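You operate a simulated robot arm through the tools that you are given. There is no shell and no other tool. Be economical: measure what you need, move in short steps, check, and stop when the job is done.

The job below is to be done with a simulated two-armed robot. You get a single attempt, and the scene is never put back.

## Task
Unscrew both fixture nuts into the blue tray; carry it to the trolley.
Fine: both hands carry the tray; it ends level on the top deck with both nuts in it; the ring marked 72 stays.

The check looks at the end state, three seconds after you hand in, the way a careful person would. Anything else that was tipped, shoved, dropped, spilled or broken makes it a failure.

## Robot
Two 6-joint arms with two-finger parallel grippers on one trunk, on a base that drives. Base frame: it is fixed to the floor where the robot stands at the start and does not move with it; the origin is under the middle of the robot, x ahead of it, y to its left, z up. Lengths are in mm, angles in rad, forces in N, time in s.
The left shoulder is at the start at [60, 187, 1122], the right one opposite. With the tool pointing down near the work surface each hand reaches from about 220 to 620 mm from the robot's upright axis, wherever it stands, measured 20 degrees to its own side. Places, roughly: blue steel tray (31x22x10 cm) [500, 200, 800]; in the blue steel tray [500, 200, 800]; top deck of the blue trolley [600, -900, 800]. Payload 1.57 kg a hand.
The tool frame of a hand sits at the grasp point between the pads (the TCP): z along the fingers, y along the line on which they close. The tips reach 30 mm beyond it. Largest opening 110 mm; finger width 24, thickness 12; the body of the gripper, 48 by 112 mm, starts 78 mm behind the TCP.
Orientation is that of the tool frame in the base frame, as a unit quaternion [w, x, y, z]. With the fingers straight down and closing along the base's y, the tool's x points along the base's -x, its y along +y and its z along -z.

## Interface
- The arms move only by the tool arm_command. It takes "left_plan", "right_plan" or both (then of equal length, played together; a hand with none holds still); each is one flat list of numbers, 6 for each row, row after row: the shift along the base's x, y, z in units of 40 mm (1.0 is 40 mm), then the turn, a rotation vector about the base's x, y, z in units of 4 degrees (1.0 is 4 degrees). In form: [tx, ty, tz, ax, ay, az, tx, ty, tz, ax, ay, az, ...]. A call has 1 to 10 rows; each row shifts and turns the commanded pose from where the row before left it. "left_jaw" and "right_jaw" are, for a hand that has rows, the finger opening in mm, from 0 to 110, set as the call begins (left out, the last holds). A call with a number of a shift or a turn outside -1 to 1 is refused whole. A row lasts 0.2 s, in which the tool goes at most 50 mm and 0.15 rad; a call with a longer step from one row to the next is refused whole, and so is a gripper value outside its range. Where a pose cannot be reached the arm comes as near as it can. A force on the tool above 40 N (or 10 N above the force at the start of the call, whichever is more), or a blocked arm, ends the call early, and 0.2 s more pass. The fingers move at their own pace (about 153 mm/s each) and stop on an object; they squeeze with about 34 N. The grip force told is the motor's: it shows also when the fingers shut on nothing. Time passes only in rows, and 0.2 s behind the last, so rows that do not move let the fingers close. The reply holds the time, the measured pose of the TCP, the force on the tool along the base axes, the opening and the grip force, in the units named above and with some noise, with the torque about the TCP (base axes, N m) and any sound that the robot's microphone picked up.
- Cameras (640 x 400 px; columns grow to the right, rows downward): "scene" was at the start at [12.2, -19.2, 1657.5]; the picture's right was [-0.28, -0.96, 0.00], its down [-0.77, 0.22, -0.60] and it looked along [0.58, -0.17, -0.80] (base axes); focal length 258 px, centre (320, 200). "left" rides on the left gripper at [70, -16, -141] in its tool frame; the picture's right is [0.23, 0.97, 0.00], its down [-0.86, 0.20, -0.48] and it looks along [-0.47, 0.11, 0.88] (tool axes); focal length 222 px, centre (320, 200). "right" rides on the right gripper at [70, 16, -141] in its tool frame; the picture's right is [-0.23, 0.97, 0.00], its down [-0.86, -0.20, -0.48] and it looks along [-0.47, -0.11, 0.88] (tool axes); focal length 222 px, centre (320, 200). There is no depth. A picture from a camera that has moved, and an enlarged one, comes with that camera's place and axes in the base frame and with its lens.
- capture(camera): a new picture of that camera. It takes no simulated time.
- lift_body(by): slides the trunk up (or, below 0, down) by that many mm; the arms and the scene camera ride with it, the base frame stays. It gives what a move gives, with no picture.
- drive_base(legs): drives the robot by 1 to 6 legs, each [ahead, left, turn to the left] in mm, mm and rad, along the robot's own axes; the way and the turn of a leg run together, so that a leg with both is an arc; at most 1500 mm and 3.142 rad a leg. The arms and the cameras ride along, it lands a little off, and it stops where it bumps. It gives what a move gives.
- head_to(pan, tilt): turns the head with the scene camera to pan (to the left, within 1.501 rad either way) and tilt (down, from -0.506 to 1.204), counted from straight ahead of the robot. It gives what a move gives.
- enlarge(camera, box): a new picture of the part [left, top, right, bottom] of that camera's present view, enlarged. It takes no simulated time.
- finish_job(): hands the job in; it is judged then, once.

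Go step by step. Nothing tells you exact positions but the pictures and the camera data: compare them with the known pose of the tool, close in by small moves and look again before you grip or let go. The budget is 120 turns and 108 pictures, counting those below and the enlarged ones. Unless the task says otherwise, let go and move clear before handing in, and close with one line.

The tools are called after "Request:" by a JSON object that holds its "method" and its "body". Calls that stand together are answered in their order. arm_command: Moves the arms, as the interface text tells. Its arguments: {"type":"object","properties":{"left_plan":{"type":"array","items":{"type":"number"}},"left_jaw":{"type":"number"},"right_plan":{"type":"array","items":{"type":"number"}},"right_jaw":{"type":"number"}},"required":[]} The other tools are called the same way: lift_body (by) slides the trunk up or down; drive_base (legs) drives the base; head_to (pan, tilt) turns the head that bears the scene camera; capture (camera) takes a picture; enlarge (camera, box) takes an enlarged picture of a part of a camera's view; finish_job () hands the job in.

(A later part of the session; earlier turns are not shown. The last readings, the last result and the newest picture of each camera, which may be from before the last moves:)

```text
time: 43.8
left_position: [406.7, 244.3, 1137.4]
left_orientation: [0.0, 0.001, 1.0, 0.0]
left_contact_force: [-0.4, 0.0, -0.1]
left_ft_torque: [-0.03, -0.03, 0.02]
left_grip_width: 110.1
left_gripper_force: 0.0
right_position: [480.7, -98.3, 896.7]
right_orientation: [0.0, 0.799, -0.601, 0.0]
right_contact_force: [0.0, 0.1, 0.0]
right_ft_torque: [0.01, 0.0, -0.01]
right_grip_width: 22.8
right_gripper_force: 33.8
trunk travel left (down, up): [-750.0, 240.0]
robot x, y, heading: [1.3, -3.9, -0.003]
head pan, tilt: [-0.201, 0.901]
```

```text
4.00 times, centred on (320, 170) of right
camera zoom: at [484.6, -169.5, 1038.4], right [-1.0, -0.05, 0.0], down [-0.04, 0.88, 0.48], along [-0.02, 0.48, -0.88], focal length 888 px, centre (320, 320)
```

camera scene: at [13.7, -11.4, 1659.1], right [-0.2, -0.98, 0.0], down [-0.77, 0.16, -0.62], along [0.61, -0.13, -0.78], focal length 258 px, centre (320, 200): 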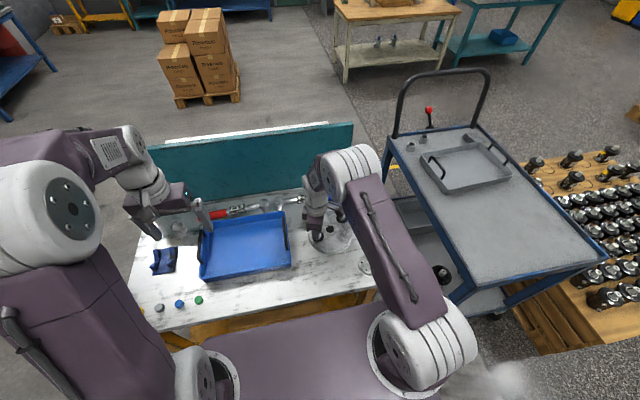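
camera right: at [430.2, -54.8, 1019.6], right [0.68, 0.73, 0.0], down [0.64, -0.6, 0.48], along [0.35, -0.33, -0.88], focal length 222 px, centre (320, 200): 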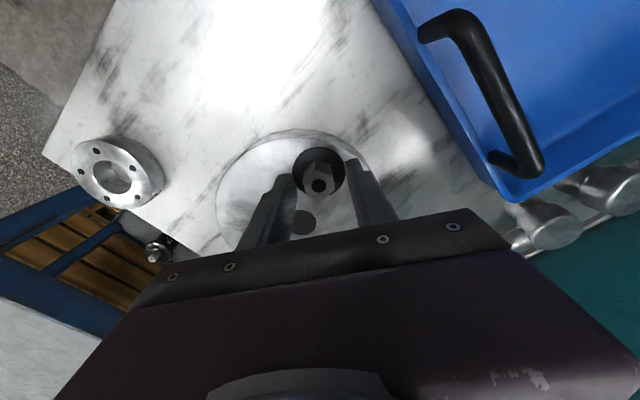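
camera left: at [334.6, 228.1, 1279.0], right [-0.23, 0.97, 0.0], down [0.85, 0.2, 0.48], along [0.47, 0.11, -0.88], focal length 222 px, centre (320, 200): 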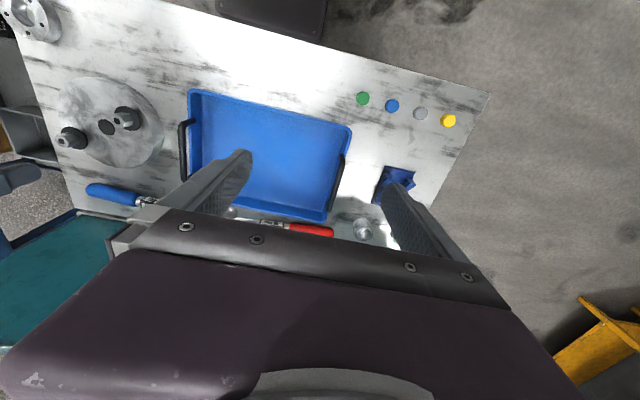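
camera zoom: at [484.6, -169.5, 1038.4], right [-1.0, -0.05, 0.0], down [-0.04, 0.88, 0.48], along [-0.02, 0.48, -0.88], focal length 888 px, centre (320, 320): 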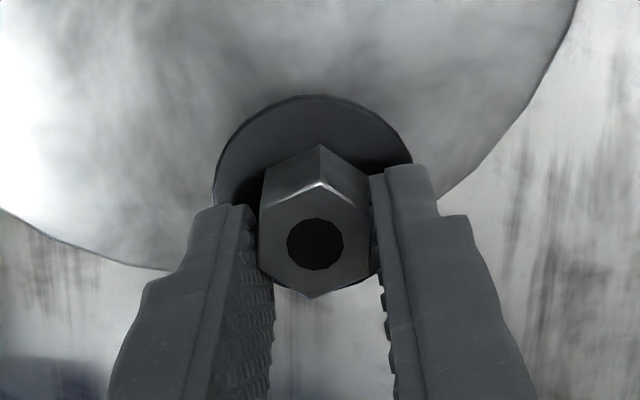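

All forces dropped to zero, so the nut may be free. I'll lift gently.

Request:
{"method": "arm_command", "body": {"right_plan": [0, 0, 0.1, 0, 0, 0, 0, 0, 0.2, 0, 0, 0, 0, 0, 0.3, 0, 0, 0, 0, 0, 0.5, 0, 0, 0, 0, 0, 0, 0, 0, 0]}}

Request:
{"method": "enlarge", "body": {"camera": "right", "box": [220, 90, 420, 220]}}

```text
time: 45.0
left_position: [406.8, 243.2, 1138.9]
left_orientation: [-0.001, 0.001, 1.0, 0.0]
left_contact_force: [0.9, 0.6, -0.8]
left_ft_torque: [-0.03, -0.02, -0.01]
left_grip_width: 109.9
left_gripper_force: 0.1
right_position: [479.6, -96.9, 941.1]
right_orientation: [0.0, 0.798, -0.602, 0.0]
right_contact_force: [-0.1, 0.0, -0.7]
right_ft_torque: [0.03, -0.01, -0.02]
right_grip_width: 0.1
right_gripper_force: 21.4
trunk travel left (down, up): [-750.0, 240.0]
robot x, y, heading: [0.9, -1.5, -0.001]
head pan, tilt: [-0.201, 0.901]
```

```text
3.08 times, centred on (320, 155) of right
camera zoom: at [484.1, -169.4, 1081.7], right [-1.0, -0.05, 0.0], down [-0.04, 0.88, 0.48], along [-0.02, 0.48, -0.88], focal length 684 px, centre (320, 338)
```

zoom: 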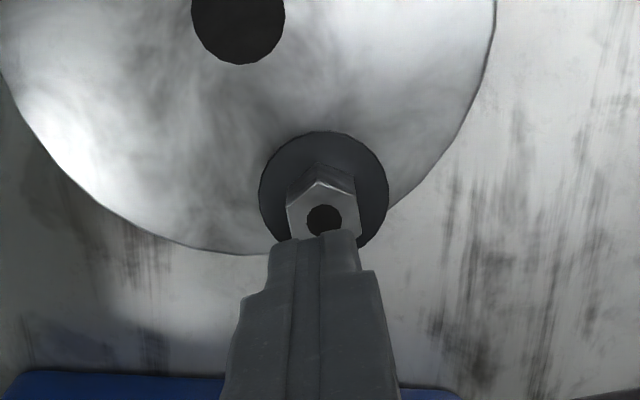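

The fingers slipped off the top because I was gripping too high on the hex. I'll back off 13° to match the flats, go about 10 mm deeper and grip again.

Request:
{"method": "arm_command", "body": {"right_plan": [0, -0.02, 0, 0, 0, -1, 0, 0, -0.3, 0, 0, -1, 0, 0, -0.35, 0, 0, -1, 0, 0, -0.35, 0, 0, -0.2, 0, 0, -0.35, 0, 0, 0, 0, 0, 0, 0, 0, 0], "right_jaw": 55}}

Request:
{"method": "enlarge", "body": {"camera": "right", "box": [240, 120, 400, 220]}}

Request:
{"method": "arm_command", "body": {"right_plan": [0, 0, 0, 0, 0, 0, 0, 0, 0, 0, 0, 0], "right_jaw": 0}}

Request:
{"method": "enlarge", "body": {"camera": "right", "box": [240, 120, 400, 220]}}

```text
time: 46.4
left_position: [406.0, 243.8, 1138.5]
left_orientation: [0.001, 0.001, 1.0, -0.001]
left_contact_force: [0.0, -0.1, 0.1]
left_ft_torque: [0.0, 0.0, -0.01]
left_grip_width: 110.1
left_gripper_force: 0.0
right_position: [480.3, -99.4, 888.3]
right_orientation: [0.0, 0.727, -0.687, 0.0]
right_contact_force: [0.2, 0.1, 0.8]
right_ft_torque: [0.0, -0.02, 0.02]
right_grip_width: 55.0
right_gripper_force: 0.1
trunk travel left (down, up): [-750.0, 240.0]
robot x, y, heading: [0.5, 1.6, -0.002]
head pan, tilt: [-0.201, 0.901]
```

```text
4.00 times, centred on (320, 170) of right
camera zoom: at [468.2, -169.4, 1029.0], right [-0.98, 0.17, 0.0], down [0.15, 0.87, 0.48], along [0.08, 0.47, -0.88], focal length 888 px, centre (320, 320)
```

zoom: 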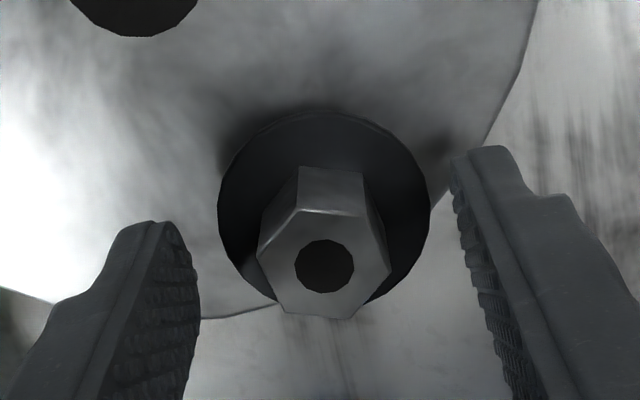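

```text
time: 47.0
left_position: [404.0, 243.9, 1137.6]
left_orientation: [0.001, 0.001, 1.0, 0.0]
left_contact_force: [0.9, 0.4, -1.3]
left_ft_torque: [0.0, 0.0, 0.01]
left_grip_width: 109.6
left_gripper_force: 0.1
right_position: [477.9, -99.0, 887.6]
right_orientation: [0.001, 0.727, -0.687, 0.001]
right_contact_force: [-5.6, 0.2, -2.8]
right_ft_torque: [0.04, 0.2, -0.03]
right_grip_width: 42.4
right_gripper_force: 34.0
trunk travel left (down, up): [-750.0, 240.0]
robot x, y, heading: [1.0, -3.2, -0.005]
head pan, tilt: [-0.201, 0.901]
```

```text
4.00 times, centred on (320, 170) of right
camera zoom: at [467.2, -169.5, 1028.9], right [-0.98, 0.17, 0.0], down [0.15, 0.87, 0.48], along [0.08, 0.47, -0.88], focal length 888 px, centre (320, 320)
```

zoom: 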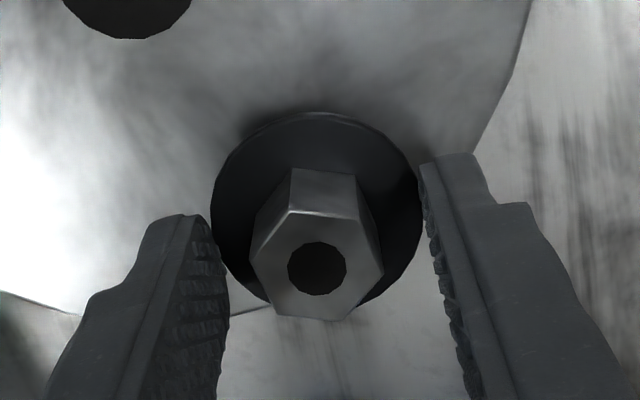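

The fingers are on the round flange, which rose with the nut and gives a firm 42 mm grip with no alignment needed. I'll take it 4 mm deeper and test with a gentle lift.

Request:
{"method": "arm_command", "body": {"right_plan": [-0.02, 0, 0, 0, 0, 0, 0, 0, -0.1, 0, 0, 0, 0, 0, 0, 0, 0, 0], "right_jaw": 55}}

Request:
{"method": "arm_command", "body": {"right_plan": [0, 0, 0, 0, 0, 0, 0, 0, 0, 0, 0, 0, 0, 0, 0.03, 0, 0, 0, 0, 0, 0.03, 0, 0, 0], "right_jaw": 0}}

```text
time: 47.8
left_position: [404.9, 244.2, 1137.4]
left_orientation: [0.0, 0.002, 1.0, -0.001]
left_contact_force: [0.7, -0.3, 0.0]
left_ft_torque: [-0.01, -0.02, 0.0]
left_grip_width: 109.9
left_gripper_force: 0.0
right_position: [479.2, -98.6, 882.4]
right_orientation: [0.0, 0.726, -0.687, 0.0]
right_contact_force: [0.2, -1.1, 0.6]
right_ft_torque: [0.01, 0.01, 0.02]
right_grip_width: 54.9
right_gripper_force: 0.1
trunk travel left (down, up): [-750.0, 240.0]
robot x, y, heading: [-3.0, -2.1, -0.001]
head pan, tilt: [-0.201, 0.901]
```

```text
time: 48.8
left_position: [407.8, 243.6, 1136.9]
left_orientation: [-0.001, 0.001, 1.0, 0.0]
left_contact_force: [0.4, 0.5, 0.1]
left_ft_torque: [0.02, -0.04, -0.02]
left_grip_width: 110.1
left_gripper_force: 0.0
right_position: [478.0, -98.4, 885.0]
right_orientation: [0.002, 0.727, -0.687, -0.002]
right_contact_force: [-3.9, 1.0, -27.0]
right_ft_torque: [0.1, 0.05, 0.01]
right_grip_width: 42.6
right_gripper_force: 34.0
trunk travel left (down, up): [-750.0, 240.0]
robot x, y, heading: [-5.2, 2.7, -0.003]
head pan, tilt: [-0.201, 0.901]
```

It's still threaded. I'll turn by the flange.

Request:
{"method": "arm_command", "body": {"right_plan": [-0.01, 0, -0.02, 0, 0, 1, 0, 0, 0, 0, 0, 1, 0, 0, 0, 0, 0, 1, 0, 0, 0, 0, 0, 1, 0, 0, 0, 0, 0, 1, 0, 0, 0, 0, 0, 1, 0, 0, 0, 0, 0, 1, 0, 0, 0, 0, 0, 1, 0, 0, 0, 0, 0, 1, 0, 0, 0, 0, 0, 1]}}

Request:
{"method": "enlarge", "body": {"camera": "right", "box": [240, 120, 400, 220]}}

```text
time: 51.0
left_position: [405.3, 243.0, 1138.0]
left_orientation: [0.0, 0.001, 1.0, -0.001]
left_contact_force: [-0.1, -0.2, 0.1]
left_ft_torque: [-0.01, 0.01, -0.02]
left_grip_width: 110.1
left_gripper_force: 0.0
right_position: [480.3, -98.0, 886.3]
right_orientation: [0.0, 0.919, -0.395, 0.0]
right_contact_force: [0.5, -0.5, -0.2]
right_ft_torque: [-0.02, 0.01, -0.03]
right_grip_width: 42.6
right_gripper_force: 34.1
trunk travel left (down, up): [-750.0, 240.0]
robot x, y, heading: [2.2, -0.6, 0.002]
head pan, tilt: [-0.201, 0.901]
```

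```text
4.00 times, centred on (320, 170) of right
camera zoom: at [516.0, -160.4, 1026.6], right [-0.86, -0.5, 0.0], down [-0.44, 0.76, 0.48], along [-0.24, 0.41, -0.88], focal length 888 px, centre (320, 320)
```

zoom: 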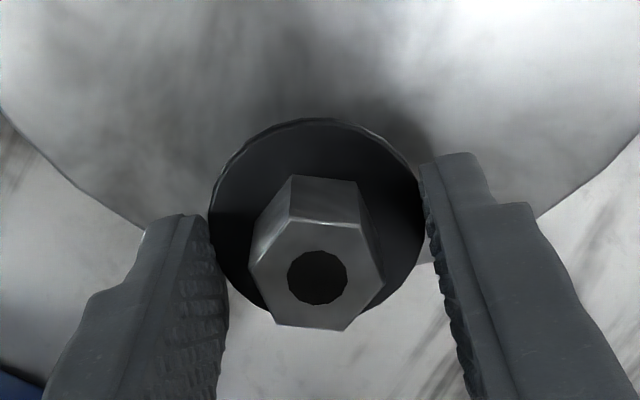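

Forces are all near zero now and the nut turned with the hand. I'll lift gently again.

Request:
{"method": "arm_command", "body": {"right_plan": [0, 0, 0.05, 0, 0, 0, 0, 0, 0.05, 0, 0, 0, 0, 0, 0.1, 0, 0, 0, 0, 0, 0.2, 0, 0, 0, 0, 0, 0.4, 0, 0, 0, 0, 0, 0.5, 0, 0, 0]}}

Request:
{"method": "capture", "body": {"camera": "right"}}

```text
time: 52.4
left_position: [405.2, 244.3, 1137.5]
left_orientation: [0.001, 0.001, 1.0, -0.001]
left_contact_force: [-0.4, -0.4, 0.4]
left_ft_torque: [0.01, -0.03, 0.01]
left_grip_width: 110.2
left_gripper_force: 0.0
right_position: [479.1, -101.1, 937.8]
right_orientation: [0.001, 0.918, -0.397, 0.0]
right_contact_force: [0.0, 0.3, -0.3]
right_ft_torque: [-0.01, 0.02, 0.0]
right_grip_width: 42.4
right_gripper_force: 34.4
trunk travel left (down, up): [-750.0, 240.0]
robot x, y, heading: [2.4, 0.7, -0.006]
head pan, tilt: [-0.201, 0.901]
```

```text
75 pictures are left
camera right: at [515.4, -161.5, 1078.3], right [-0.87, -0.5, 0.0], down [-0.44, 0.76, 0.48], along [-0.24, 0.41, -0.88], focal length 222 px, centre (320, 200)
```

right: 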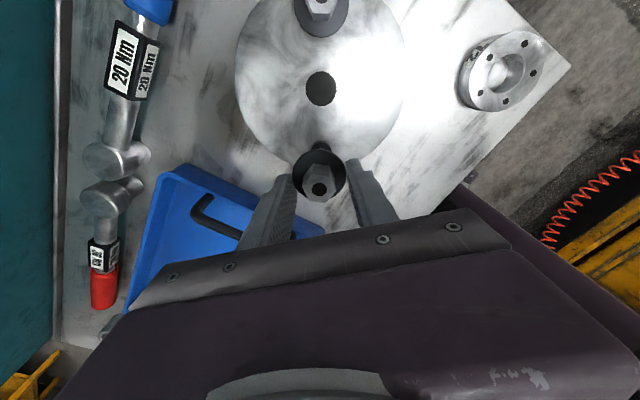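

Nut 1 is free and in hand. I'll raise it and carry it over the tray, unwinding the wrist on the way.

Request:
{"method": "arm_command", "body": {"right_plan": [0, 0, 0.6, 0, 0, -1, 0, 0, 0.6, 0, 0, -1, 0.09, 0.92, 0, 0, 0, -1, 0.09, 0.92, 0, 0, 0, -1, 0.09, 0.92, 0, 0, 0, -1, 0.09, 0.92, 0, 0, 0, -1, 0.09, 0.92, 0, 0, 0, -1, 0.09, 0.92, 0, 0, 0, -1, 0, 0, 0, 0, 0, -1, 0, 0, 0, 0, 0, -1]}}

Request:
{"method": "arm_command", "body": {"left_plan": [-0.5, 0.5, 0.5, 0, 0, 0, -0.5, 0.5, 0.5, 0, 0, 0, -0.5, 0.5, 0, 0, 0, 0], "right_plan": [0, 0, 0, 0, 0, -1, 0, 0, 0, 0, 0, -1, 0, 0, 0, 0, 0, -1]}}

Request:
{"method": "capture", "body": {"camera": "right"}}

Request:
{"method": "enlarge", "body": {"camera": "scene", "box": [120, 130, 400, 310]}}

```text
time: 54.6
left_position: [406.4, 243.6, 1137.5]
left_orientation: [0.001, 0.0, 1.0, 0.0]
left_contact_force: [0.3, 0.1, -0.1]
left_ft_torque: [0.0, 0.01, 0.0]
left_grip_width: 109.9
left_gripper_force: 0.2
right_position: [501.0, 121.7, 985.1]
right_orientation: [0.002, 0.726, -0.688, 0.0]
right_contact_force: [0.0, -0.5, -0.4]
right_ft_torque: [0.02, 0.01, -0.01]
right_grip_width: 42.4
right_gripper_force: 33.5
trunk travel left (down, up): [-750.0, 240.0]
robot x, y, heading: [-0.2, -1.2, -0.002]
head pan, tilt: [-0.201, 0.901]
```

```text
time: 55.4
left_position: [344.6, 304.3, 1179.7]
left_orientation: [0.0, 0.001, 1.0, -0.001]
left_contact_force: [-0.8, 0.3, 0.3]
left_ft_torque: [-0.01, -0.02, -0.02]
left_grip_width: 110.0
left_gripper_force: 0.0
right_position: [499.2, 121.2, 985.9]
right_orientation: [-0.001, -0.65, 0.76, -0.001]
right_contact_force: [0.4, 0.5, -1.1]
right_ft_torque: [-0.04, -0.01, -0.02]
right_grip_width: 42.4
right_gripper_force: 33.9
trunk travel left (down, up): [-750.0, 240.0]
robot x, y, heading: [-1.2, 0.1, -0.002]
head pan, tilt: [-0.201, 0.901]
```

```text
74 pictures are left
camera right: at [474.3, 56.2, 1126.2], right [-0.93, 0.38, 0.0], down [0.33, 0.81, 0.48], along [0.18, 0.44, -0.88], focal length 222 px, centre (320, 200)
```

right: 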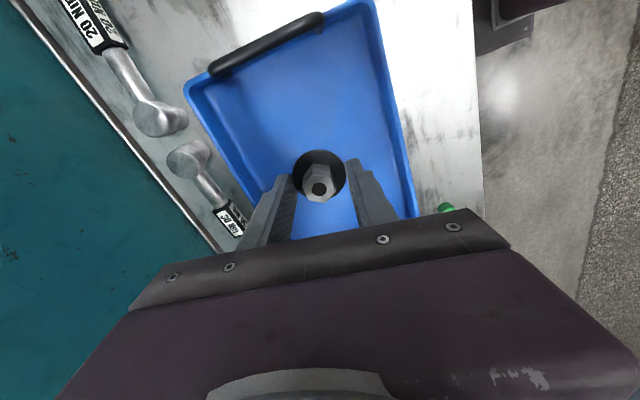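

```text
2.22 times, centred on (260, 220) of scene
camera zoom: at [14.9, -13.2, 1659.1], right [-0.2, -0.98, 0.0], down [-0.77, 0.16, -0.62], along [0.61, -0.13, -0.78], focal length 573 px, centre (453, 156)
```

zoom: 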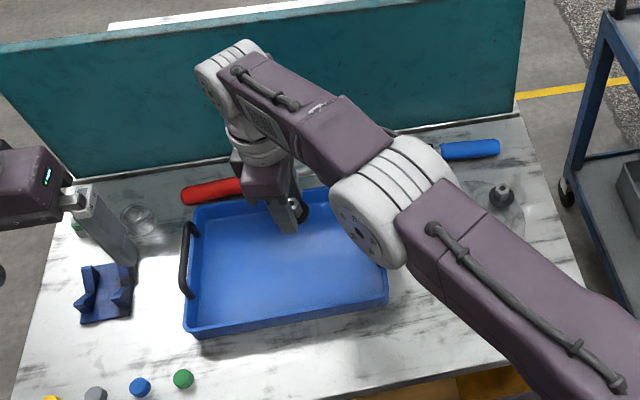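

The nut is above the tray floor. I'll lower it.

Request:
{"method": "arm_command", "body": {"right_plan": [0, 0, -0.7, 0, 0, 0, 0, 0, -0.7, 0, 0, 0, 0, 0, -0.7, 0, 0, 0, 0, 0, -0.6, 0, 0, 0, 0, 0, -0.4, 0, 0, 0, 0, 0, -0.2, 0, 0, 0]}}

Request:
{"method": "capture", "body": {"camera": "right"}}

```text
time: 56.8
left_position: [346.7, 303.5, 1179.9]
left_orientation: [0.0, 0.001, 1.0, 0.0]
left_contact_force: [0.4, -0.1, 0.8]
left_ft_torque: [-0.01, -0.01, 0.03]
left_grip_width: 110.0
left_gripper_force: 0.1
right_position: [490.0, 114.6, 855.1]
right_orientation: [0.0, -0.651, 0.759, 0.0]
right_contact_force: [-0.9, 0.2, -1.7]
right_ft_torque: [-0.02, 0.01, 0.01]
right_grip_width: 42.4
right_gripper_force: 34.1
right hand out of reach, approached as far as the arm can: row 3, 5
trunk travel left (down, up): [-750.0, 240.0]
robot x, y, heading: [-2.7, 0.4, -0.0]
head pan, tilt: [-0.201, 0.901]
```

```text
72 pictures are left
camera right: at [464.1, 48.6, 997.0], right [-0.93, 0.37, 0.0], down [0.33, 0.81, 0.48], along [0.18, 0.44, -0.88], focal length 222 px, centre (320, 200)
```

right: 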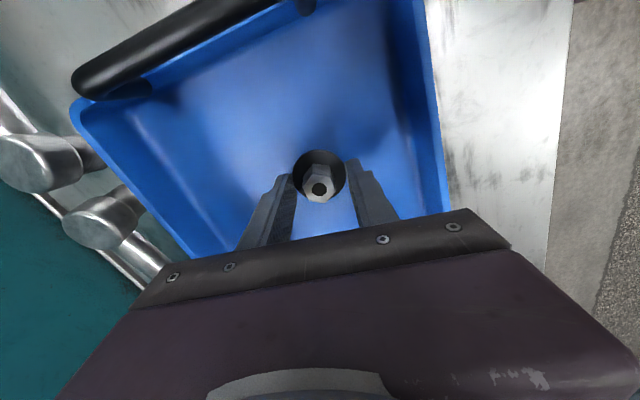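

Still slightly above the floor and near the reach limit. I'll ease toward the robot and lower until it touches.

Request:
{"method": "arm_command", "body": {"right_plan": [-0.4, -0.4, 0, 0, 0, 0, 0, 0, -0.12, 0, 0, 0, 0, 0, -0.12, 0, 0, 0, 0, 0, -0.12, 0, 0, 0, 0, 0, -0.12, 0, 0, 0, 0, 0, -0.12, 0, 0, 0, 0, 0, -0.12, 0, 0, 0, 0, 0, -0.12, 0, 0, 0]}}

```text
time: 58.4
left_position: [344.1, 302.6, 1181.0]
left_orientation: [0.002, 0.001, 1.0, -0.001]
left_contact_force: [0.5, -1.1, 0.3]
left_ft_torque: [0.0, 0.04, -0.02]
left_grip_width: 110.2
left_gripper_force: 0.1
right_position: [475.7, 100.1, 835.4]
right_orientation: [0.005, -0.651, 0.759, -0.002]
right_contact_force: [-9.3, -7.4, 30.6]
right_ft_torque: [-0.29, 1.13, 0.16]
right_grip_width: 42.5
right_gripper_force: 33.6
trunk travel left (down, up): [-750.0, 240.0]
robot x, y, heading: [-3.2, -0.2, -0.003]
head pan, tilt: [-0.201, 0.901]
stopped in row 7 (right hand): the force on the tool passed its limit (the readings are from after the stop); the commanded pose is now the measured one
```

Contact with the tray floor at z 835. I'll open to release, then rise.

Request:
{"method": "arm_command", "body": {"right_plan": [0, 0, 0.03, 0, 0, 0, 0, 0, 0, 0, 0, 0, 0, 0, 0, 0, 0, 0], "right_jaw": 60}}

Request:
{"method": "arm_command", "body": {"right_plan": [0, 0, 0.5, 0, 0, -1, 0, 0, 1, 0, 0, -1, 0, 0, 1, 0, 0, -1, 0, 0, 1, 0, 0, -1, 0, -0.5, 0, 0, 0, -1, 0, -1, 0, 0, 0, -1, 0, -1, 0, 0, 0, -1, 0.3, -1, 0, 0, 0, -1, 0.3, -1, 0, 0, 0, -1, 0.3, -1, 0, 0, 0, -1]}}

Request:
{"method": "capture", "body": {"camera": "scene"}}

```text
time: 59.2
left_position: [343.2, 302.9, 1180.3]
left_orientation: [0.0, 0.001, 1.0, 0.0]
left_contact_force: [-0.3, -0.2, 0.2]
left_ft_torque: [-0.02, 0.01, -0.01]
left_grip_width: 110.0
left_gripper_force: 0.1
right_position: [479.5, 101.7, 835.3]
right_orientation: [0.006, -0.651, 0.759, -0.001]
right_contact_force: [9.9, 0.6, 32.7]
right_ft_torque: [-0.17, 0.72, 0.01]
right_grip_width: 50.9
right_gripper_force: 0.0
trunk travel left (down, up): [-750.0, 240.0]
robot x, y, heading: [-2.9, -3.0, -0.0]
head pan, tilt: [-0.201, 0.901]
```

```text
time: 61.4
left_position: [346.5, 303.5, 1180.7]
left_orientation: [0.0, 0.0, 1.0, 0.0]
left_contact_force: [-0.3, -0.4, 1.2]
left_ft_torque: [0.05, -0.01, 0.02]
left_grip_width: 109.9
left_gripper_force: 0.0
right_position: [511.0, -121.4, 974.4]
right_orientation: [0.004, -0.351, 0.936, -0.001]
right_contact_force: [0.7, 0.2, 1.3]
right_ft_torque: [0.04, -0.02, 0.0]
right_grip_width: 59.7
right_gripper_force: 0.1
trunk travel left (down, up): [-750.0, 240.0]
robot x, y, heading: [3.2, -1.3, -0.002]
head pan, tilt: [-0.201, 0.901]
```

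```text
71 pictures are left
camera scene: at [15.1, -15.9, 1659.1], right [-0.2, -0.98, 0.0], down [-0.77, 0.16, -0.62], along [0.61, -0.12, -0.78], focal length 258 px, centre (320, 200)
```

scene: 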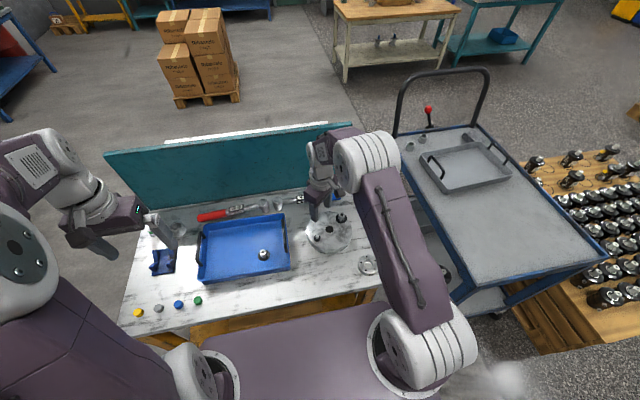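

Nut 1 sits upright in the tray. I'll go over nut 2 and unwind the wrist far negative so one grip can cover most of a turn.

Request:
{"method": "arm_command", "body": {"right_plan": [0.2, -0.55, 0, 0, 0, -1, 0.2, -0.55, 0, 0, 0, -1, 0.2, -0.55, 0, 0, 0, -1, 0.2, -0.55, 0, 0, 0, -1, 0, 0, 0, 0, 0, -1, 0, 0, 0, 0, 0, -1, 0, 0, 0, 0, 0, -1, 0, 0, 0, 0, 0, -1, 0, 0, 0, 0, 0, -1, 0, 0, 0, 0, 0, -1]}}

Request:
{"method": "capture", "body": {"camera": "right"}}

Request:
{"method": "arm_command", "body": {"right_plan": [0, 0, 0, 0, 0, -1, 0, 0, 0, 0, 0, -1, 0, 0, 0, 0, 0, -1, 0, 0, 0, 0, 0, -1, 0, 0, 0, 0, 0, -1, 0, 0, 0, 0, 0, -1, 0, 0, 0, 0, 0, -1, 0, 0, 0, 0, 0, -1, 0, 0, 0, 0, 0, -1, 0, 0, 0, 0, 0, -1]}}

Request:
{"method": "arm_command", "body": {"right_plan": [0, 0, 0, 0, 0, -1, 0, 0, 0, 0, 0, -1, 0, 0, 0, 0, 0, -1, 0, 0, 0, 0, 0, -1, 0, 0, 0, 0, 0, -1, 0, 0, 0, 0, 0, -1, 0, 0, 0, 0, 0, -1, 0, 0, 0, 0, 0, -1, 0, 0, 0, 0, 0, -1, 0, 0, 0, 0, 0, -1]}}

Request:
{"method": "arm_command", "body": {"right_plan": [0, 0, 0, 0, 0, -1, 0, 0, 0, 0, 0, -1, 0, 0, 0, 0, 0, -1, 0, 0, 0, 0, 0, -1, 0, 0, 0, 0, 0, -1, 0, 0, 0, 0, 0, -1, 0, 0, 0, 0, 0, -1, 0, 0, 0, 0, 0, -1, 0, 0, 0, 0, 0, -1, 0, 0, 0, 0, 0, -1]}}

Request:
{"method": "capture", "body": {"camera": "right"}}

```text
time: 63.6
left_position: [346.5, 301.6, 1179.5]
left_orientation: [0.0, 0.001, 1.0, 0.0]
left_contact_force: [0.3, 0.7, -0.1]
left_ft_torque: [0.0, 0.0, 0.0]
left_grip_width: 109.8
left_gripper_force: 0.1
right_position: [545.6, -207.8, 972.9]
right_orientation: [0.001, -0.009, 1.0, -0.003]
right_contact_force: [-0.7, -0.4, 0.5]
right_ft_torque: [-0.01, 0.02, -0.02]
right_grip_width: 59.9
right_gripper_force: 0.0
trunk travel left (down, up): [-750.0, 240.0]
robot x, y, heading: [1.7, -2.5, -0.001]
head pan, tilt: [-0.201, 0.901]
```

```text
70 pictures are left
camera right: at [475.4, -192.3, 1112.6], right [0.21, 0.98, -0.01], down [0.86, -0.18, 0.48], along [0.47, -0.11, -0.88], focal length 222 px, centre (320, 200)
```

right: 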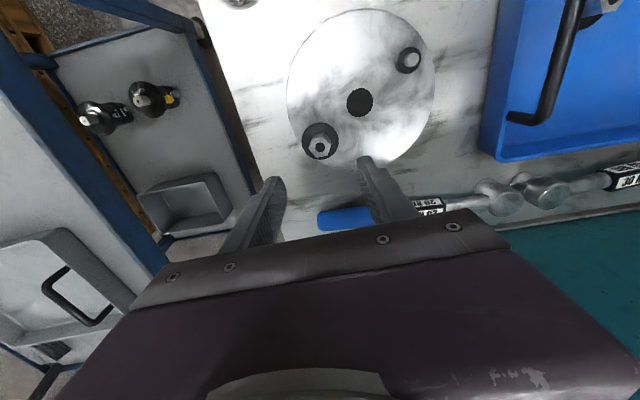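

```text
time: 65.8
left_position: [345.5, 303.0, 1180.2]
left_orientation: [0.001, 0.0, 1.0, 0.0]
left_contact_force: [-0.2, 0.2, -0.3]
left_ft_torque: [0.02, 0.03, -0.02]
left_grip_width: 110.4
left_gripper_force: 0.1
right_position: [546.0, -208.0, 971.8]
right_orientation: [0.0, 0.333, 0.943, -0.003]
right_contact_force: [-0.4, 1.2, -1.0]
right_ft_torque: [0.02, 0.02, -0.03]
right_grip_width: 60.0
right_gripper_force: 0.0
trunk travel left (down, up): [-750.0, 240.0]
robot x, y, heading: [-0.2, -2.2, -0.004]
head pan, tilt: [-0.201, 0.901]
```

```text
time: 68.0
left_position: [346.2, 302.6, 1179.8]
left_orientation: [0.001, 0.0, 1.0, 0.001]
left_contact_force: [0.0, -0.5, 0.2]
left_ft_torque: [0.0, 0.02, 0.0]
left_grip_width: 110.2
left_gripper_force: 0.1
right_position: [545.9, -207.9, 972.0]
right_orientation: [-0.001, 0.636, 0.772, -0.005]
right_contact_force: [0.0, 0.0, 0.2]
right_ft_torque: [0.01, -0.03, 0.0]
right_grip_width: 59.9
right_gripper_force: 0.1
trunk travel left (down, up): [-750.0, 240.0]
robot x, y, heading: [-1.3, 3.4, 0.002]
head pan, tilt: [-0.201, 0.901]
```

```text
time: 70.2
left_position: [346.5, 304.4, 1180.0]
left_orientation: [0.0, 0.001, 1.0, 0.0]
left_contact_force: [0.6, 1.0, 0.2]
left_ft_torque: [0.01, 0.01, -0.01]
left_grip_width: 109.9
left_gripper_force: 0.1
right_position: [545.4, -207.6, 971.8]
right_orientation: [-0.002, 0.861, 0.508, -0.003]
right_contact_force: [0.2, 0.6, 0.2]
right_ft_torque: [0.02, 0.01, 0.0]
right_grip_width: 59.9
right_gripper_force: 0.0
trunk travel left (down, up): [-750.0, 240.0]
robot x, y, heading: [-1.8, 1.0, -0.004]
head pan, tilt: [-0.201, 0.901]
```

```text
69 pictures are left
camera right: at [595.2, -154.7, 1113.0], right [0.74, -0.67, -0.01], down [-0.58, -0.65, 0.48], along [-0.33, -0.36, -0.88], focal length 222 px, centre (320, 200)
```

right: 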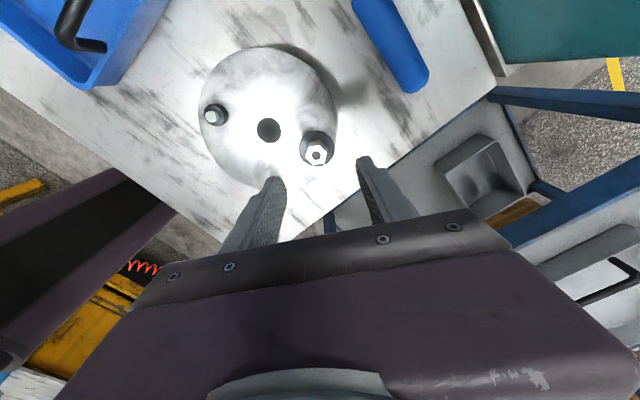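

Reach is fine at this yaw. I'll unwind a bit more, centre over nut 2 and descend part way.

Request:
{"method": "arm_command", "body": {"right_plan": [-0.15, 0, -0.2, 0, 0, -1, 0, 0, -0.2, 0, 0, -1, 0, 0, -0.2, 0, 0, -1, 0, 0, -0.2, 0, 0, -1, 0, 0, -0.2, 0, 0, -1, 0, 0, -0.2, 0, 0, -1, 0, 0, -0.2, 0, 0, -1, 0, 0, -0.2, 0, 0, -1, 0, 0, -0.2, 0, 0, -1]}}

Request:
{"method": "enlarge", "body": {"camera": "right", "box": [220, 80, 420, 205]}}

```text
time: 72.2
left_position: [347.0, 304.4, 1180.6]
left_orientation: [0.0, 0.001, 1.0, 0.0]
left_contact_force: [-0.1, 0.3, -0.3]
left_ft_torque: [0.01, -0.01, 0.0]
left_grip_width: 110.1
left_gripper_force: 0.1
right_position: [538.7, -207.8, 900.9]
right_orientation: [-0.003, 0.976, 0.218, -0.002]
right_contact_force: [1.3, -0.1, -1.4]
right_ft_torque: [-0.01, -0.02, -0.02]
right_grip_width: 59.8
right_gripper_force: 0.1
trunk travel left (down, up): [-750.0, 240.0]
robot x, y, heading: [-3.0, -0.8, -0.004]
head pan, tilt: [-0.201, 0.901]
```

```text
3.20 times, centred on (320, 142) of right
camera zoom: at [610.8, -194.0, 1041.3], right [0.21, -0.98, -0.01], down [-0.86, -0.18, 0.48], along [-0.47, -0.1, -0.88], focal length 711 px, centre (320, 384)
```

zoom: 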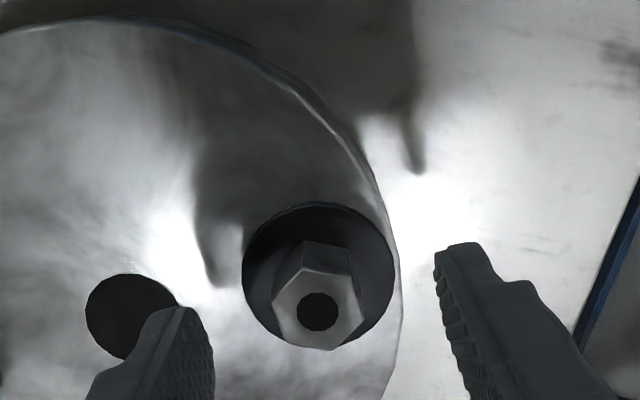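

Centred on nut 2. I'll descend to flange depth and close.

Request:
{"method": "arm_command", "body": {"right_plan": [0, -0.01, -0.3, 0, 0, 0, 0, 0, -0.33, 0, 0, 0, 0, 0, 0, 0, 0, 0]}}

Request:
{"method": "arm_command", "body": {"right_plan": [0, 0, 0, 0, 0, 0, 0, 0, 0, 0, 0, 0, 0, 0, 0, 0, 0, 0], "right_jaw": 0}}

Request:
{"method": "enlarge", "body": {"camera": "right", "box": [240, 120, 400, 220]}}

```text
time: 73.0
left_position: [345.6, 304.0, 1179.8]
left_orientation: [0.0, 0.001, 1.0, 0.0]
left_contact_force: [0.0, 0.2, -0.3]
left_ft_torque: [0.01, -0.02, 0.0]
left_grip_width: 110.1
left_gripper_force: 0.0
right_position: [539.1, -207.9, 875.8]
right_orientation: [-0.002, 0.976, 0.218, -0.002]
right_contact_force: [0.2, -0.3, 0.5]
right_ft_torque: [-0.03, 0.01, 0.0]
right_grip_width: 59.9
right_gripper_force: 0.1
trunk travel left (down, up): [-750.0, 240.0]
robot x, y, heading: [0.8, 0.4, -0.005]
head pan, tilt: [-0.201, 0.901]
```

```text
time: 73.8
left_position: [346.2, 303.7, 1178.5]
left_orientation: [0.001, 0.001, 1.0, -0.001]
left_contact_force: [-0.2, -0.3, 0.4]
left_ft_torque: [0.02, -0.02, -0.03]
left_grip_width: 110.1
left_gripper_force: 0.1
right_position: [539.2, -208.0, 873.8]
right_orientation: [-0.001, 0.976, 0.218, -0.003]
right_contact_force: [-2.9, 4.3, -0.8]
right_ft_torque: [0.18, 0.02, 0.0]
right_grip_width: 42.5
right_gripper_force: 33.9
trunk travel left (down, up): [-750.0, 240.0]
robot x, y, heading: [1.4, -1.3, -0.005]
head pan, tilt: [-0.201, 0.901]
```

```text
4.00 times, centred on (320, 170) of right
camera zoom: at [610.9, -193.3, 1015.8], right [0.21, -0.98, 0.0], down [-0.86, -0.18, 0.48], along [-0.47, -0.1, -0.88], focal length 888 px, centre (320, 320)
```

zoom: 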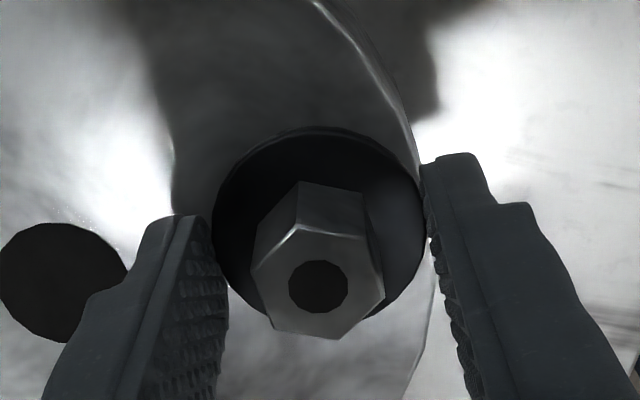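

Flange gripped at 42.5 mm. I'll turn counter-clockwise with a slow rise.

Request:
{"method": "arm_command", "body": {"right_plan": [0, 0, 0.002, 0, 0, 1, 0, 0, 0.002, 0, 0, 1, 0, 0, 0.002, 0, 0, 1, 0, 0, 0.002, 0, 0, 1, 0, 0, 0.002, 0, 0, 1, 0, 0, 0.002, 0, 0, 1, 0, 0, 0.002, 0, 0, 1, 0, 0, 0.002, 0, 0, 1, 0, 0, 0.002, 0, 0, 1, 0, 0, 0.002, 0, 0, 1]}}

Request:
{"method": "enlarge", "body": {"camera": "right", "box": [240, 120, 400, 220]}}

```text
time: 76.0
left_position: [346.6, 303.5, 1179.4]
left_orientation: [0.001, 0.001, 1.0, 0.0]
left_contact_force: [0.4, 0.0, -0.2]
left_ft_torque: [0.0, -0.05, 0.02]
left_grip_width: 109.8
left_gripper_force: 0.0
right_position: [540.0, -207.7, 877.2]
right_orientation: [-0.001, 0.843, 0.538, -0.003]
right_contact_force: [-2.0, 1.1, -2.3]
right_ft_torque: [0.05, 0.06, 0.01]
right_grip_width: 42.7
right_gripper_force: 33.9
trunk travel left (down, up): [-750.0, 240.0]
robot x, y, heading: [-2.3, -0.2, -0.005]
head pan, tilt: [-0.201, 0.901]
```

```text
4.00 times, centred on (320, 170) of right
camera zoom: at [585.2, -151.3, 1017.4], right [0.79, -0.61, 0.0], down [-0.54, -0.69, 0.48], along [-0.3, -0.38, -0.88], focal length 888 px, centre (320, 320)
```

zoom: 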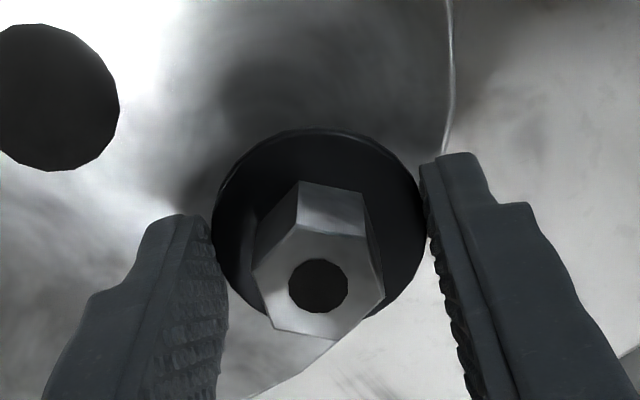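

It turns cleanly with almost no side load. I'll continue for three more calls.

Request:
{"method": "arm_command", "body": {"right_plan": [0, 0, 0.002, 0, 0, 1, 0, 0, 0.002, 0, 0, 1, 0, 0, 0.002, 0, 0, 1, 0, 0, 0.002, 0, 0, 1, 0, 0, 0.002, 0, 0, 1, 0, 0, 0.002, 0, 0, 1, 0, 0, 0.002, 0, 0, 1, 0, 0, 0.002, 0, 0, 1, 0, 0, 0.002, 0, 0, 1, 0, 0, 0.002, 0, 0, 1]}}

Request:
{"method": "arm_command", "body": {"right_plan": [0, 0, 0.0025, 0, 0, 1, 0, 0, 0.0025, 0, 0, 1, 0, 0, 0.0025, 0, 0, 1, 0, 0, 0.0025, 0, 0, 1, 0, 0, 0.0025, 0, 0, 1, 0, 0, 0.0025, 0, 0, 1, 0, 0, 0.0025, 0, 0, 1, 0, 0, 0.0025, 0, 0, 1, 0, 0, 0.0025, 0, 0, 1, 0, 0, 0.0025, 0, 0, 1]}}

Request:
{"method": "arm_command", "body": {"right_plan": [0, 0, 0.0025, 0, 0, 1, 0, 0, 0.0025, 0, 0, 1, 0, 0, 0.0025, 0, 0, 1, 0, 0, 0.0025, 0, 0, 1, 0, 0, 0.0025, 0, 0, 1, 0, 0, 0.0025, 0, 0, 1, 0, 0, 0.0025, 0, 0, 1, 0, 0, 0.0025, 0, 0, 1, 0, 0, 0.0025, 0, 0, 1, 0, 0, 0.0025, 0, 0, 1]}}

```text
time: 78.2
left_position: [346.5, 304.6, 1179.1]
left_orientation: [0.001, 0.001, 1.0, -0.001]
left_contact_force: [-0.6, 0.6, -0.4]
left_ft_torque: [0.01, -0.01, -0.03]
left_grip_width: 109.9
left_gripper_force: 0.0
right_position: [540.6, -207.8, 878.2]
right_orientation: [0.001, 0.607, 0.794, -0.004]
right_contact_force: [3.1, 0.8, 3.3]
right_ft_torque: [0.06, -0.06, -0.03]
right_grip_width: 42.8
right_gripper_force: 33.9
trunk travel left (down, up): [-750.0, 240.0]
robot x, y, heading: [-0.7, -3.9, -0.001]
head pan, tilt: [-0.201, 0.901]
```

```text
time: 80.4
left_position: [346.6, 304.4, 1180.1]
left_orientation: [0.0, 0.001, 1.0, -0.001]
left_contact_force: [-0.4, -0.5, -0.3]
left_ft_torque: [-0.01, 0.01, 0.02]
left_grip_width: 110.2
left_gripper_force: 0.1
right_position: [539.1, -207.9, 880.4]
right_orientation: [0.001, 0.299, 0.954, -0.003]
right_contact_force: [12.0, 2.3, 14.6]
right_ft_torque: [0.11, -0.28, -0.02]
right_grip_width: 42.7
right_gripper_force: 33.8
trunk travel left (down, up): [-750.0, 240.0]
robot x, y, heading: [-2.8, 0.9, -0.006]
head pan, tilt: [-0.201, 0.901]
```

```text
time: 82.6
left_position: [345.0, 305.1, 1179.9]
left_orientation: [0.002, 0.001, 1.0, -0.001]
left_contact_force: [0.8, -0.2, 0.1]
left_ft_torque: [0.0, -0.01, 0.01]
left_grip_width: 109.9
left_gripper_force: 0.1
right_position: [539.8, -205.2, 879.4]
right_orientation: [0.004, -0.046, 0.999, -0.002]
right_contact_force: [13.0, 1.6, 23.3]
right_ft_torque: [-0.04, -0.3, -0.01]
right_grip_width: 42.4
right_gripper_force: 33.9
trunk travel left (down, up): [-750.0, 240.0]
robot x, y, heading: [-2.8, -3.7, -0.002]
head pan, tilt: [-0.201, 0.901]
```

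Upward force has built to 23 N, so I'll rise to relieve it and continue.

Request:
{"method": "arm_command", "body": {"right_plan": [0.025, 0, 0.045, 0, 0, 1, 0, 0, 0.004, 0, 0, 1, 0, 0, 0.004, 0, 0, 1, 0, 0, 0.004, 0, 0, 1, 0, 0, 0.004, 0, 0, 1, 0, 0, 0.004, 0, 0, 1, 0, 0, 0.004, 0, 0, 1, 0, 0, 0.004, 0, 0, 1, 0, 0, 0.004, 0, 0, 1, 0, 0, 0.004, 0, 0, 1]}}

Request:
{"method": "arm_command", "body": {"right_plan": [0, 0, 0.003, 0, 0, 1, 0, 0, 0.003, 0, 0, 1, 0, 0, 0.003, 0, 0, 1, 0, 0, 0.003, 0, 0, 1, 0, 0, 0.003, 0, 0, 1, 0, 0, 0.003, 0, 0, 1, 0, 0, 0.003, 0, 0, 1, 0, 0, 0.003, 0, 0, 1, 0, 0, 0.003, 0, 0, 1, 0, 0, 0.003, 0, 0, 1]}}

```text
time: 84.8
left_position: [346.6, 304.2, 1178.4]
left_orientation: [0.0, 0.001, 1.0, -0.001]
left_contact_force: [-0.7, -1.7, -0.4]
left_ft_torque: [0.02, -0.01, 0.0]
left_grip_width: 110.1
left_gripper_force: 0.0
right_position: [540.2, -207.1, 881.4]
right_orientation: [0.0, -0.385, 0.923, -0.001]
right_contact_force: [-1.2, 6.5, -12.1]
right_ft_torque: [0.18, -0.13, 0.01]
right_grip_width: 42.7
right_gripper_force: 34.2
trunk travel left (down, up): [-750.0, 240.0]
robot x, y, heading: [0.2, 0.2, -0.007]
head pan, tilt: [-0.201, 0.901]
```

```text
time: 87.0
left_position: [344.7, 305.6, 1179.5]
left_orientation: [0.001, 0.001, 1.0, -0.001]
left_contact_force: [-0.5, -0.5, -0.5]
left_ft_torque: [0.03, -0.01, -0.04]
left_grip_width: 110.1
left_gripper_force: 0.0
right_position: [541.0, -207.4, 883.9]
right_orientation: [0.002, -0.676, 0.737, 0.0]
right_contact_force: [-15.0, 9.7, -17.3]
right_ft_torque: [0.1, 0.36, -0.02]
right_grip_width: 42.6
right_gripper_force: 33.9
trunk travel left (down, up): [-750.0, 240.0]
robot x, y, heading: [1.3, -3.9, -0.003]
head pan, tilt: [-0.201, 0.901]
```

240° done and slightly over-lifted. I'll keep turning without rise.

Request:
{"method": "arm_command", "body": {"right_plan": [-0.03, 0.02, -0.01, 0, 0, 1, 0, 0, 0.001, 0, 0, 1, 0, 0, 0.001, 0, 0, 1, 0, 0, 0.001, 0, 0, 1, 0, 0, 0.001, 0, 0, 1, 0, 0, 0.001, 0, 0, 1, 0, 0, 0.001, 0, 0, 1, 0, 0, 0.001, 0, 0, 1, 0, 0, 0.001, 0, 0, 1, 0, 0, 0.001, 0, 0, 1]}}

Request:
{"method": "arm_command", "body": {"right_plan": [0, 0, 0.002, 0, 0, 1, 0, 0, 0.002, 0, 0, 1, 0, 0, 0.002, 0, 0, 1, 0, 0, 0.002, 0, 0, 1, 0, 0, 0.002, 0, 0, 1, 0, 0, 0.002, 0, 0, 1, 0, 0, 0.002, 0, 0, 1, 0, 0, 0.002, 0, 0, 1, 0, 0, 0.002, 0, 0, 1, 0, 0, 0.002, 0, 0, 1]}}

```text
time: 89.2
left_position: [345.6, 303.7, 1179.4]
left_orientation: [0.001, 0.0, 1.0, 0.0]
left_contact_force: [-0.1, 0.1, 0.1]
left_ft_torque: [0.04, 0.0, 0.03]
left_grip_width: 110.1
left_gripper_force: 0.0
right_position: [539.7, -207.5, 884.6]
right_orientation: [-0.004, 0.888, -0.46, 0.001]
right_contact_force: [0.3, 0.5, 0.7]
right_ft_torque: [0.03, 0.0, -0.02]
right_grip_width: 42.6
right_gripper_force: 33.9
trunk travel left (down, up): [-750.0, 240.0]
robot x, y, heading: [4.9, 3.6, -0.001]
head pan, tilt: [-0.201, 0.901]
```

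```text
time: 91.4
left_position: [346.7, 303.5, 1179.1]
left_orientation: [0.0, 0.001, 1.0, 0.0]
left_contact_force: [0.0, 0.5, 0.5]
left_ft_torque: [-0.02, 0.0, 0.01]
left_grip_width: 110.0
left_gripper_force: 0.0
right_position: [539.2, -207.6, 885.4]
right_orientation: [-0.002, 0.992, -0.128, -0.002]
right_contact_force: [-0.6, 0.0, -0.7]
right_ft_torque: [-0.01, -0.02, 0.01]
right_grip_width: 42.7
right_gripper_force: 34.1
trunk travel left (down, up): [-750.0, 240.0]
robot x, y, heading: [1.9, 0.9, 0.002]
head pan, tilt: [-0.201, 0.901]
```

Forces vanished, so nut 2 is free. I'll lift it gently, rise above the tray handle and unwind.

Request:
{"method": "arm_command", "body": {"right_plan": [0, 0, 0.05, 0, 0, 0, 0, 0, 0.1, 0, 0, 0, 0, 0, 0.3, 0, 0, 0, 0, 0, 0.6, 0, 0, -1, 0, 0, 0.8, 0, 0, -1, 0, 0, 0.8, 0, 0, -1, 0, 0, 0, 0, 0, -1]}}

Request:
{"method": "capture", "body": {"camera": "right"}}

```text
time: 93.0
left_position: [346.9, 303.6, 1179.1]
left_orientation: [-0.001, 0.001, 1.0, 0.0]
left_contact_force: [0.2, -0.2, 0.3]
left_ft_torque: [-0.01, 0.0, 0.0]
left_grip_width: 110.1
left_gripper_force: 0.0
right_position: [539.7, -208.2, 991.6]
right_orientation: [-0.003, 0.964, -0.266, -0.002]
right_contact_force: [-0.5, -0.8, -1.2]
right_ft_torque: [-0.02, -0.02, 0.0]
right_grip_width: 42.5
right_gripper_force: 34.4
trunk travel left (down, up): [-750.0, 240.0]
robot x, y, heading: [2.4, -2.6, -0.004]
head pan, tilt: [-0.201, 0.901]
```

```text
65 pictures are left
camera right: at [591.7, -257.8, 1131.6], right [-0.69, -0.72, 0.0], down [-0.63, 0.61, 0.48], along [-0.35, 0.34, -0.88], focal length 222 px, centre (320, 200)
```

right: 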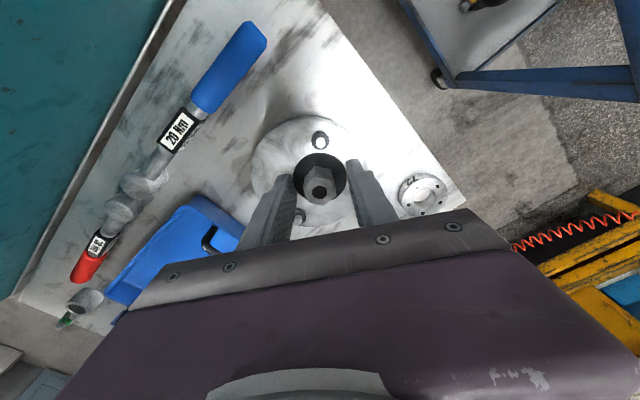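

Nut 2 is in hand. I'll carry it over the right part of the tray at about (530,50), with the fingers closing along x to stay clear of nut 1 and the wall.

Request:
{"method": "arm_command", "body": {"right_plan": [0, 0.92, 0, 0, 0, -1, 0, 0.92, 0, 0, 0, -1, 0, 0.92, 0, 0, 0, -1, 0, 0.92, 0, 0, 0, -1, -0.1, 0.92, 0, 0, 0, -1, -0.1, 0.92, 0, 0, 0, -1, -0.1, 0.92, 0, 0, 0, -1, 0, 0, 0, 0, 0, -1, 0, 0, 0, 0, 0, -1, 0, 0, 0, 0, 0, -1]}}

Request:
{"method": "arm_command", "body": {"right_plan": [0, 0, 0, 0, 0, -1, 0, 0, 0, 0, 0, -1, 0, 0, 0, 0, 0, -1, 0, 0, 0, 0, 0, -1, 0, 0, 0, 0, 0, -0.7]}}

Request:
{"method": "capture", "body": {"camera": "right"}}

Request:
{"method": "capture", "body": {"camera": "left"}}

```text
time: 95.2
left_position: [346.4, 304.1, 1179.3]
left_orientation: [-0.001, 0.001, 1.0, 0.0]
left_contact_force: [-0.3, 0.4, 0.1]
left_ft_torque: [0.02, -0.01, 0.04]
left_grip_width: 109.9
left_gripper_force: 0.1
right_position: [527.4, 50.5, 990.6]
right_orientation: [-0.003, 0.814, -0.58, 0.001]
right_contact_force: [0.0, 0.2, -1.5]
right_ft_torque: [0.0, -0.04, -0.01]
right_grip_width: 42.6
right_gripper_force: 34.3
trunk travel left (down, up): [-750.0, 240.0]
robot x, y, heading: [-3.0, 0.3, -0.002]
head pan, tilt: [-0.201, 0.901]
```

```text
time: 96.4
left_position: [346.6, 304.0, 1179.8]
left_orientation: [0.0, 0.001, 1.0, 0.001]
left_contact_force: [-1.1, 0.6, -0.4]
left_ft_torque: [0.03, 0.0, -0.02]
left_grip_width: 110.0
left_gripper_force: 0.1
right_position: [527.2, 52.0, 991.0]
right_orientation: [-0.003, 0.709, -0.706, 0.001]
right_contact_force: [-0.8, 0.8, -1.3]
right_ft_torque: [-0.01, 0.01, -0.01]
right_grip_width: 42.5
right_gripper_force: 34.3
trunk travel left (down, up): [-750.0, 240.0]
robot x, y, heading: [-4.8, -2.6, -0.002]
head pan, tilt: [-0.201, 0.901]
```

```text
64 pictures are left
camera right: at [511.0, -20.0, 1131.6], right [-0.98, 0.22, 0.0], down [0.19, 0.85, 0.48], along [0.11, 0.47, -0.88], focal length 222 px, centre (320, 200)
```

right: 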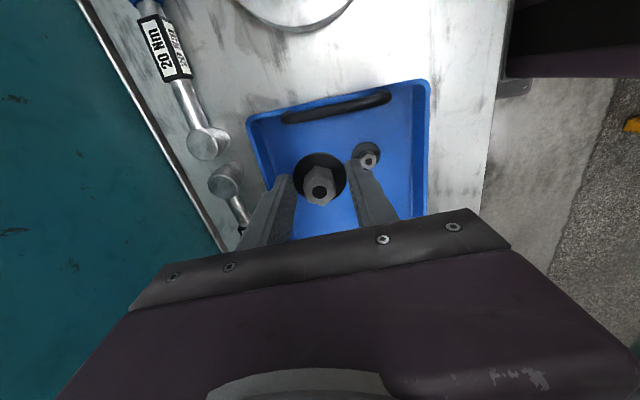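

```text
63 pictures are left
camera left: at [275.1, 287.7, 1321.0], right [-0.23, 0.97, 0.0], down [0.86, 0.2, 0.48], along [0.47, 0.11, -0.88], focal length 222 px, centre (320, 200)
```

left: 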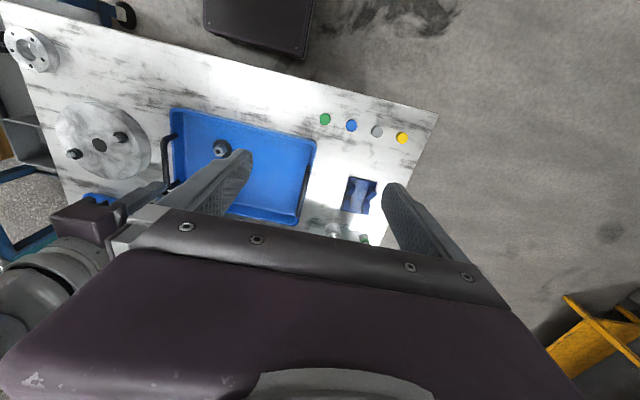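

I'll lower nut 2 to the tray floor, slowly at the end.

Request:
{"method": "arm_command", "body": {"right_plan": [0, 0.1, -0.8, 0, 0, 0, 0, 0, -0.8, 0, 0, 0, 0, 0, -0.8, 0, 0, 0, 0, 0, -0.6, 0, 0, 0, 0, 0, -0.4, 0, 0, 0, 0, 0, -0.1, 0, 0, 0]}}

Request:
{"method": "enlarge", "body": {"camera": "right", "box": [200, 60, 440, 240]}}

```text
time: 97.8
left_position: [344.9, 303.3, 1180.9]
left_orientation: [-0.001, 0.001, 1.0, 0.0]
left_contact_force: [-0.2, -0.6, 0.0]
left_ft_torque: [0.02, -0.02, 0.02]
left_grip_width: 110.1
left_gripper_force: 0.1
right_position: [527.8, 55.7, 850.6]
right_orientation: [-0.003, 0.709, -0.705, 0.001]
right_contact_force: [-0.1, -0.1, -1.6]
right_ft_torque: [0.0, -0.02, 0.02]
right_grip_width: 42.3
right_gripper_force: 34.2
trunk travel left (down, up): [-750.0, 240.0]
robot x, y, heading: [1.1, -3.5, -0.003]
head pan, tilt: [-0.201, 0.901]
```

```text
2.22 times, centred on (320, 150) of right
camera zoom: at [511.5, -15.2, 991.5], right [-0.98, 0.22, 0.0], down [0.19, 0.85, 0.48], along [0.11, 0.47, -0.88], focal length 494 px, centre (320, 311)
```

zoom: 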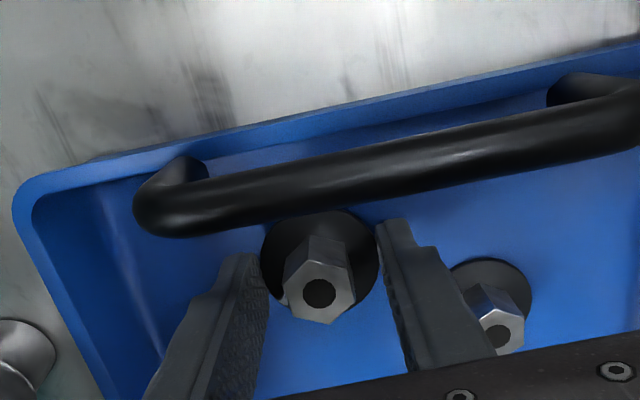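

Request:
{"method": "arm_command", "body": {"right_plan": [0, 0, -0.08, 0, 0, 0, 0, 0, -0.08, 0, 0, 0, 0, 0, -0.08, 0, 0, 0, 0, 0, -0.06, 0, 0, 0, 0, 0, -0.06, 0, 0, 0, 0, 0, -0.06, 0, 0, 0]}}

```text
time: 99.2
left_position: [345.3, 303.9, 1179.8]
left_orientation: [0.001, 0.001, 1.0, 0.001]
left_contact_force: [0.2, 0.8, -0.5]
left_ft_torque: [0.01, -0.02, 0.02]
left_grip_width: 110.3
left_gripper_force: 0.0
right_position: [525.4, 52.7, 835.7]
right_orientation: [-0.005, 0.709, -0.705, 0.0]
right_contact_force: [1.8, 0.4, 5.9]
right_ft_torque: [-0.07, 0.14, 0.05]
right_grip_width: 42.7
right_gripper_force: 33.9
right hand out of reach, approached as far as the arm can: row 6
trunk travel left (down, up): [-750.0, 240.0]
robot x, y, heading: [0.0, -2.6, 0.003]
head pan, tilt: [-0.201, 0.901]
```

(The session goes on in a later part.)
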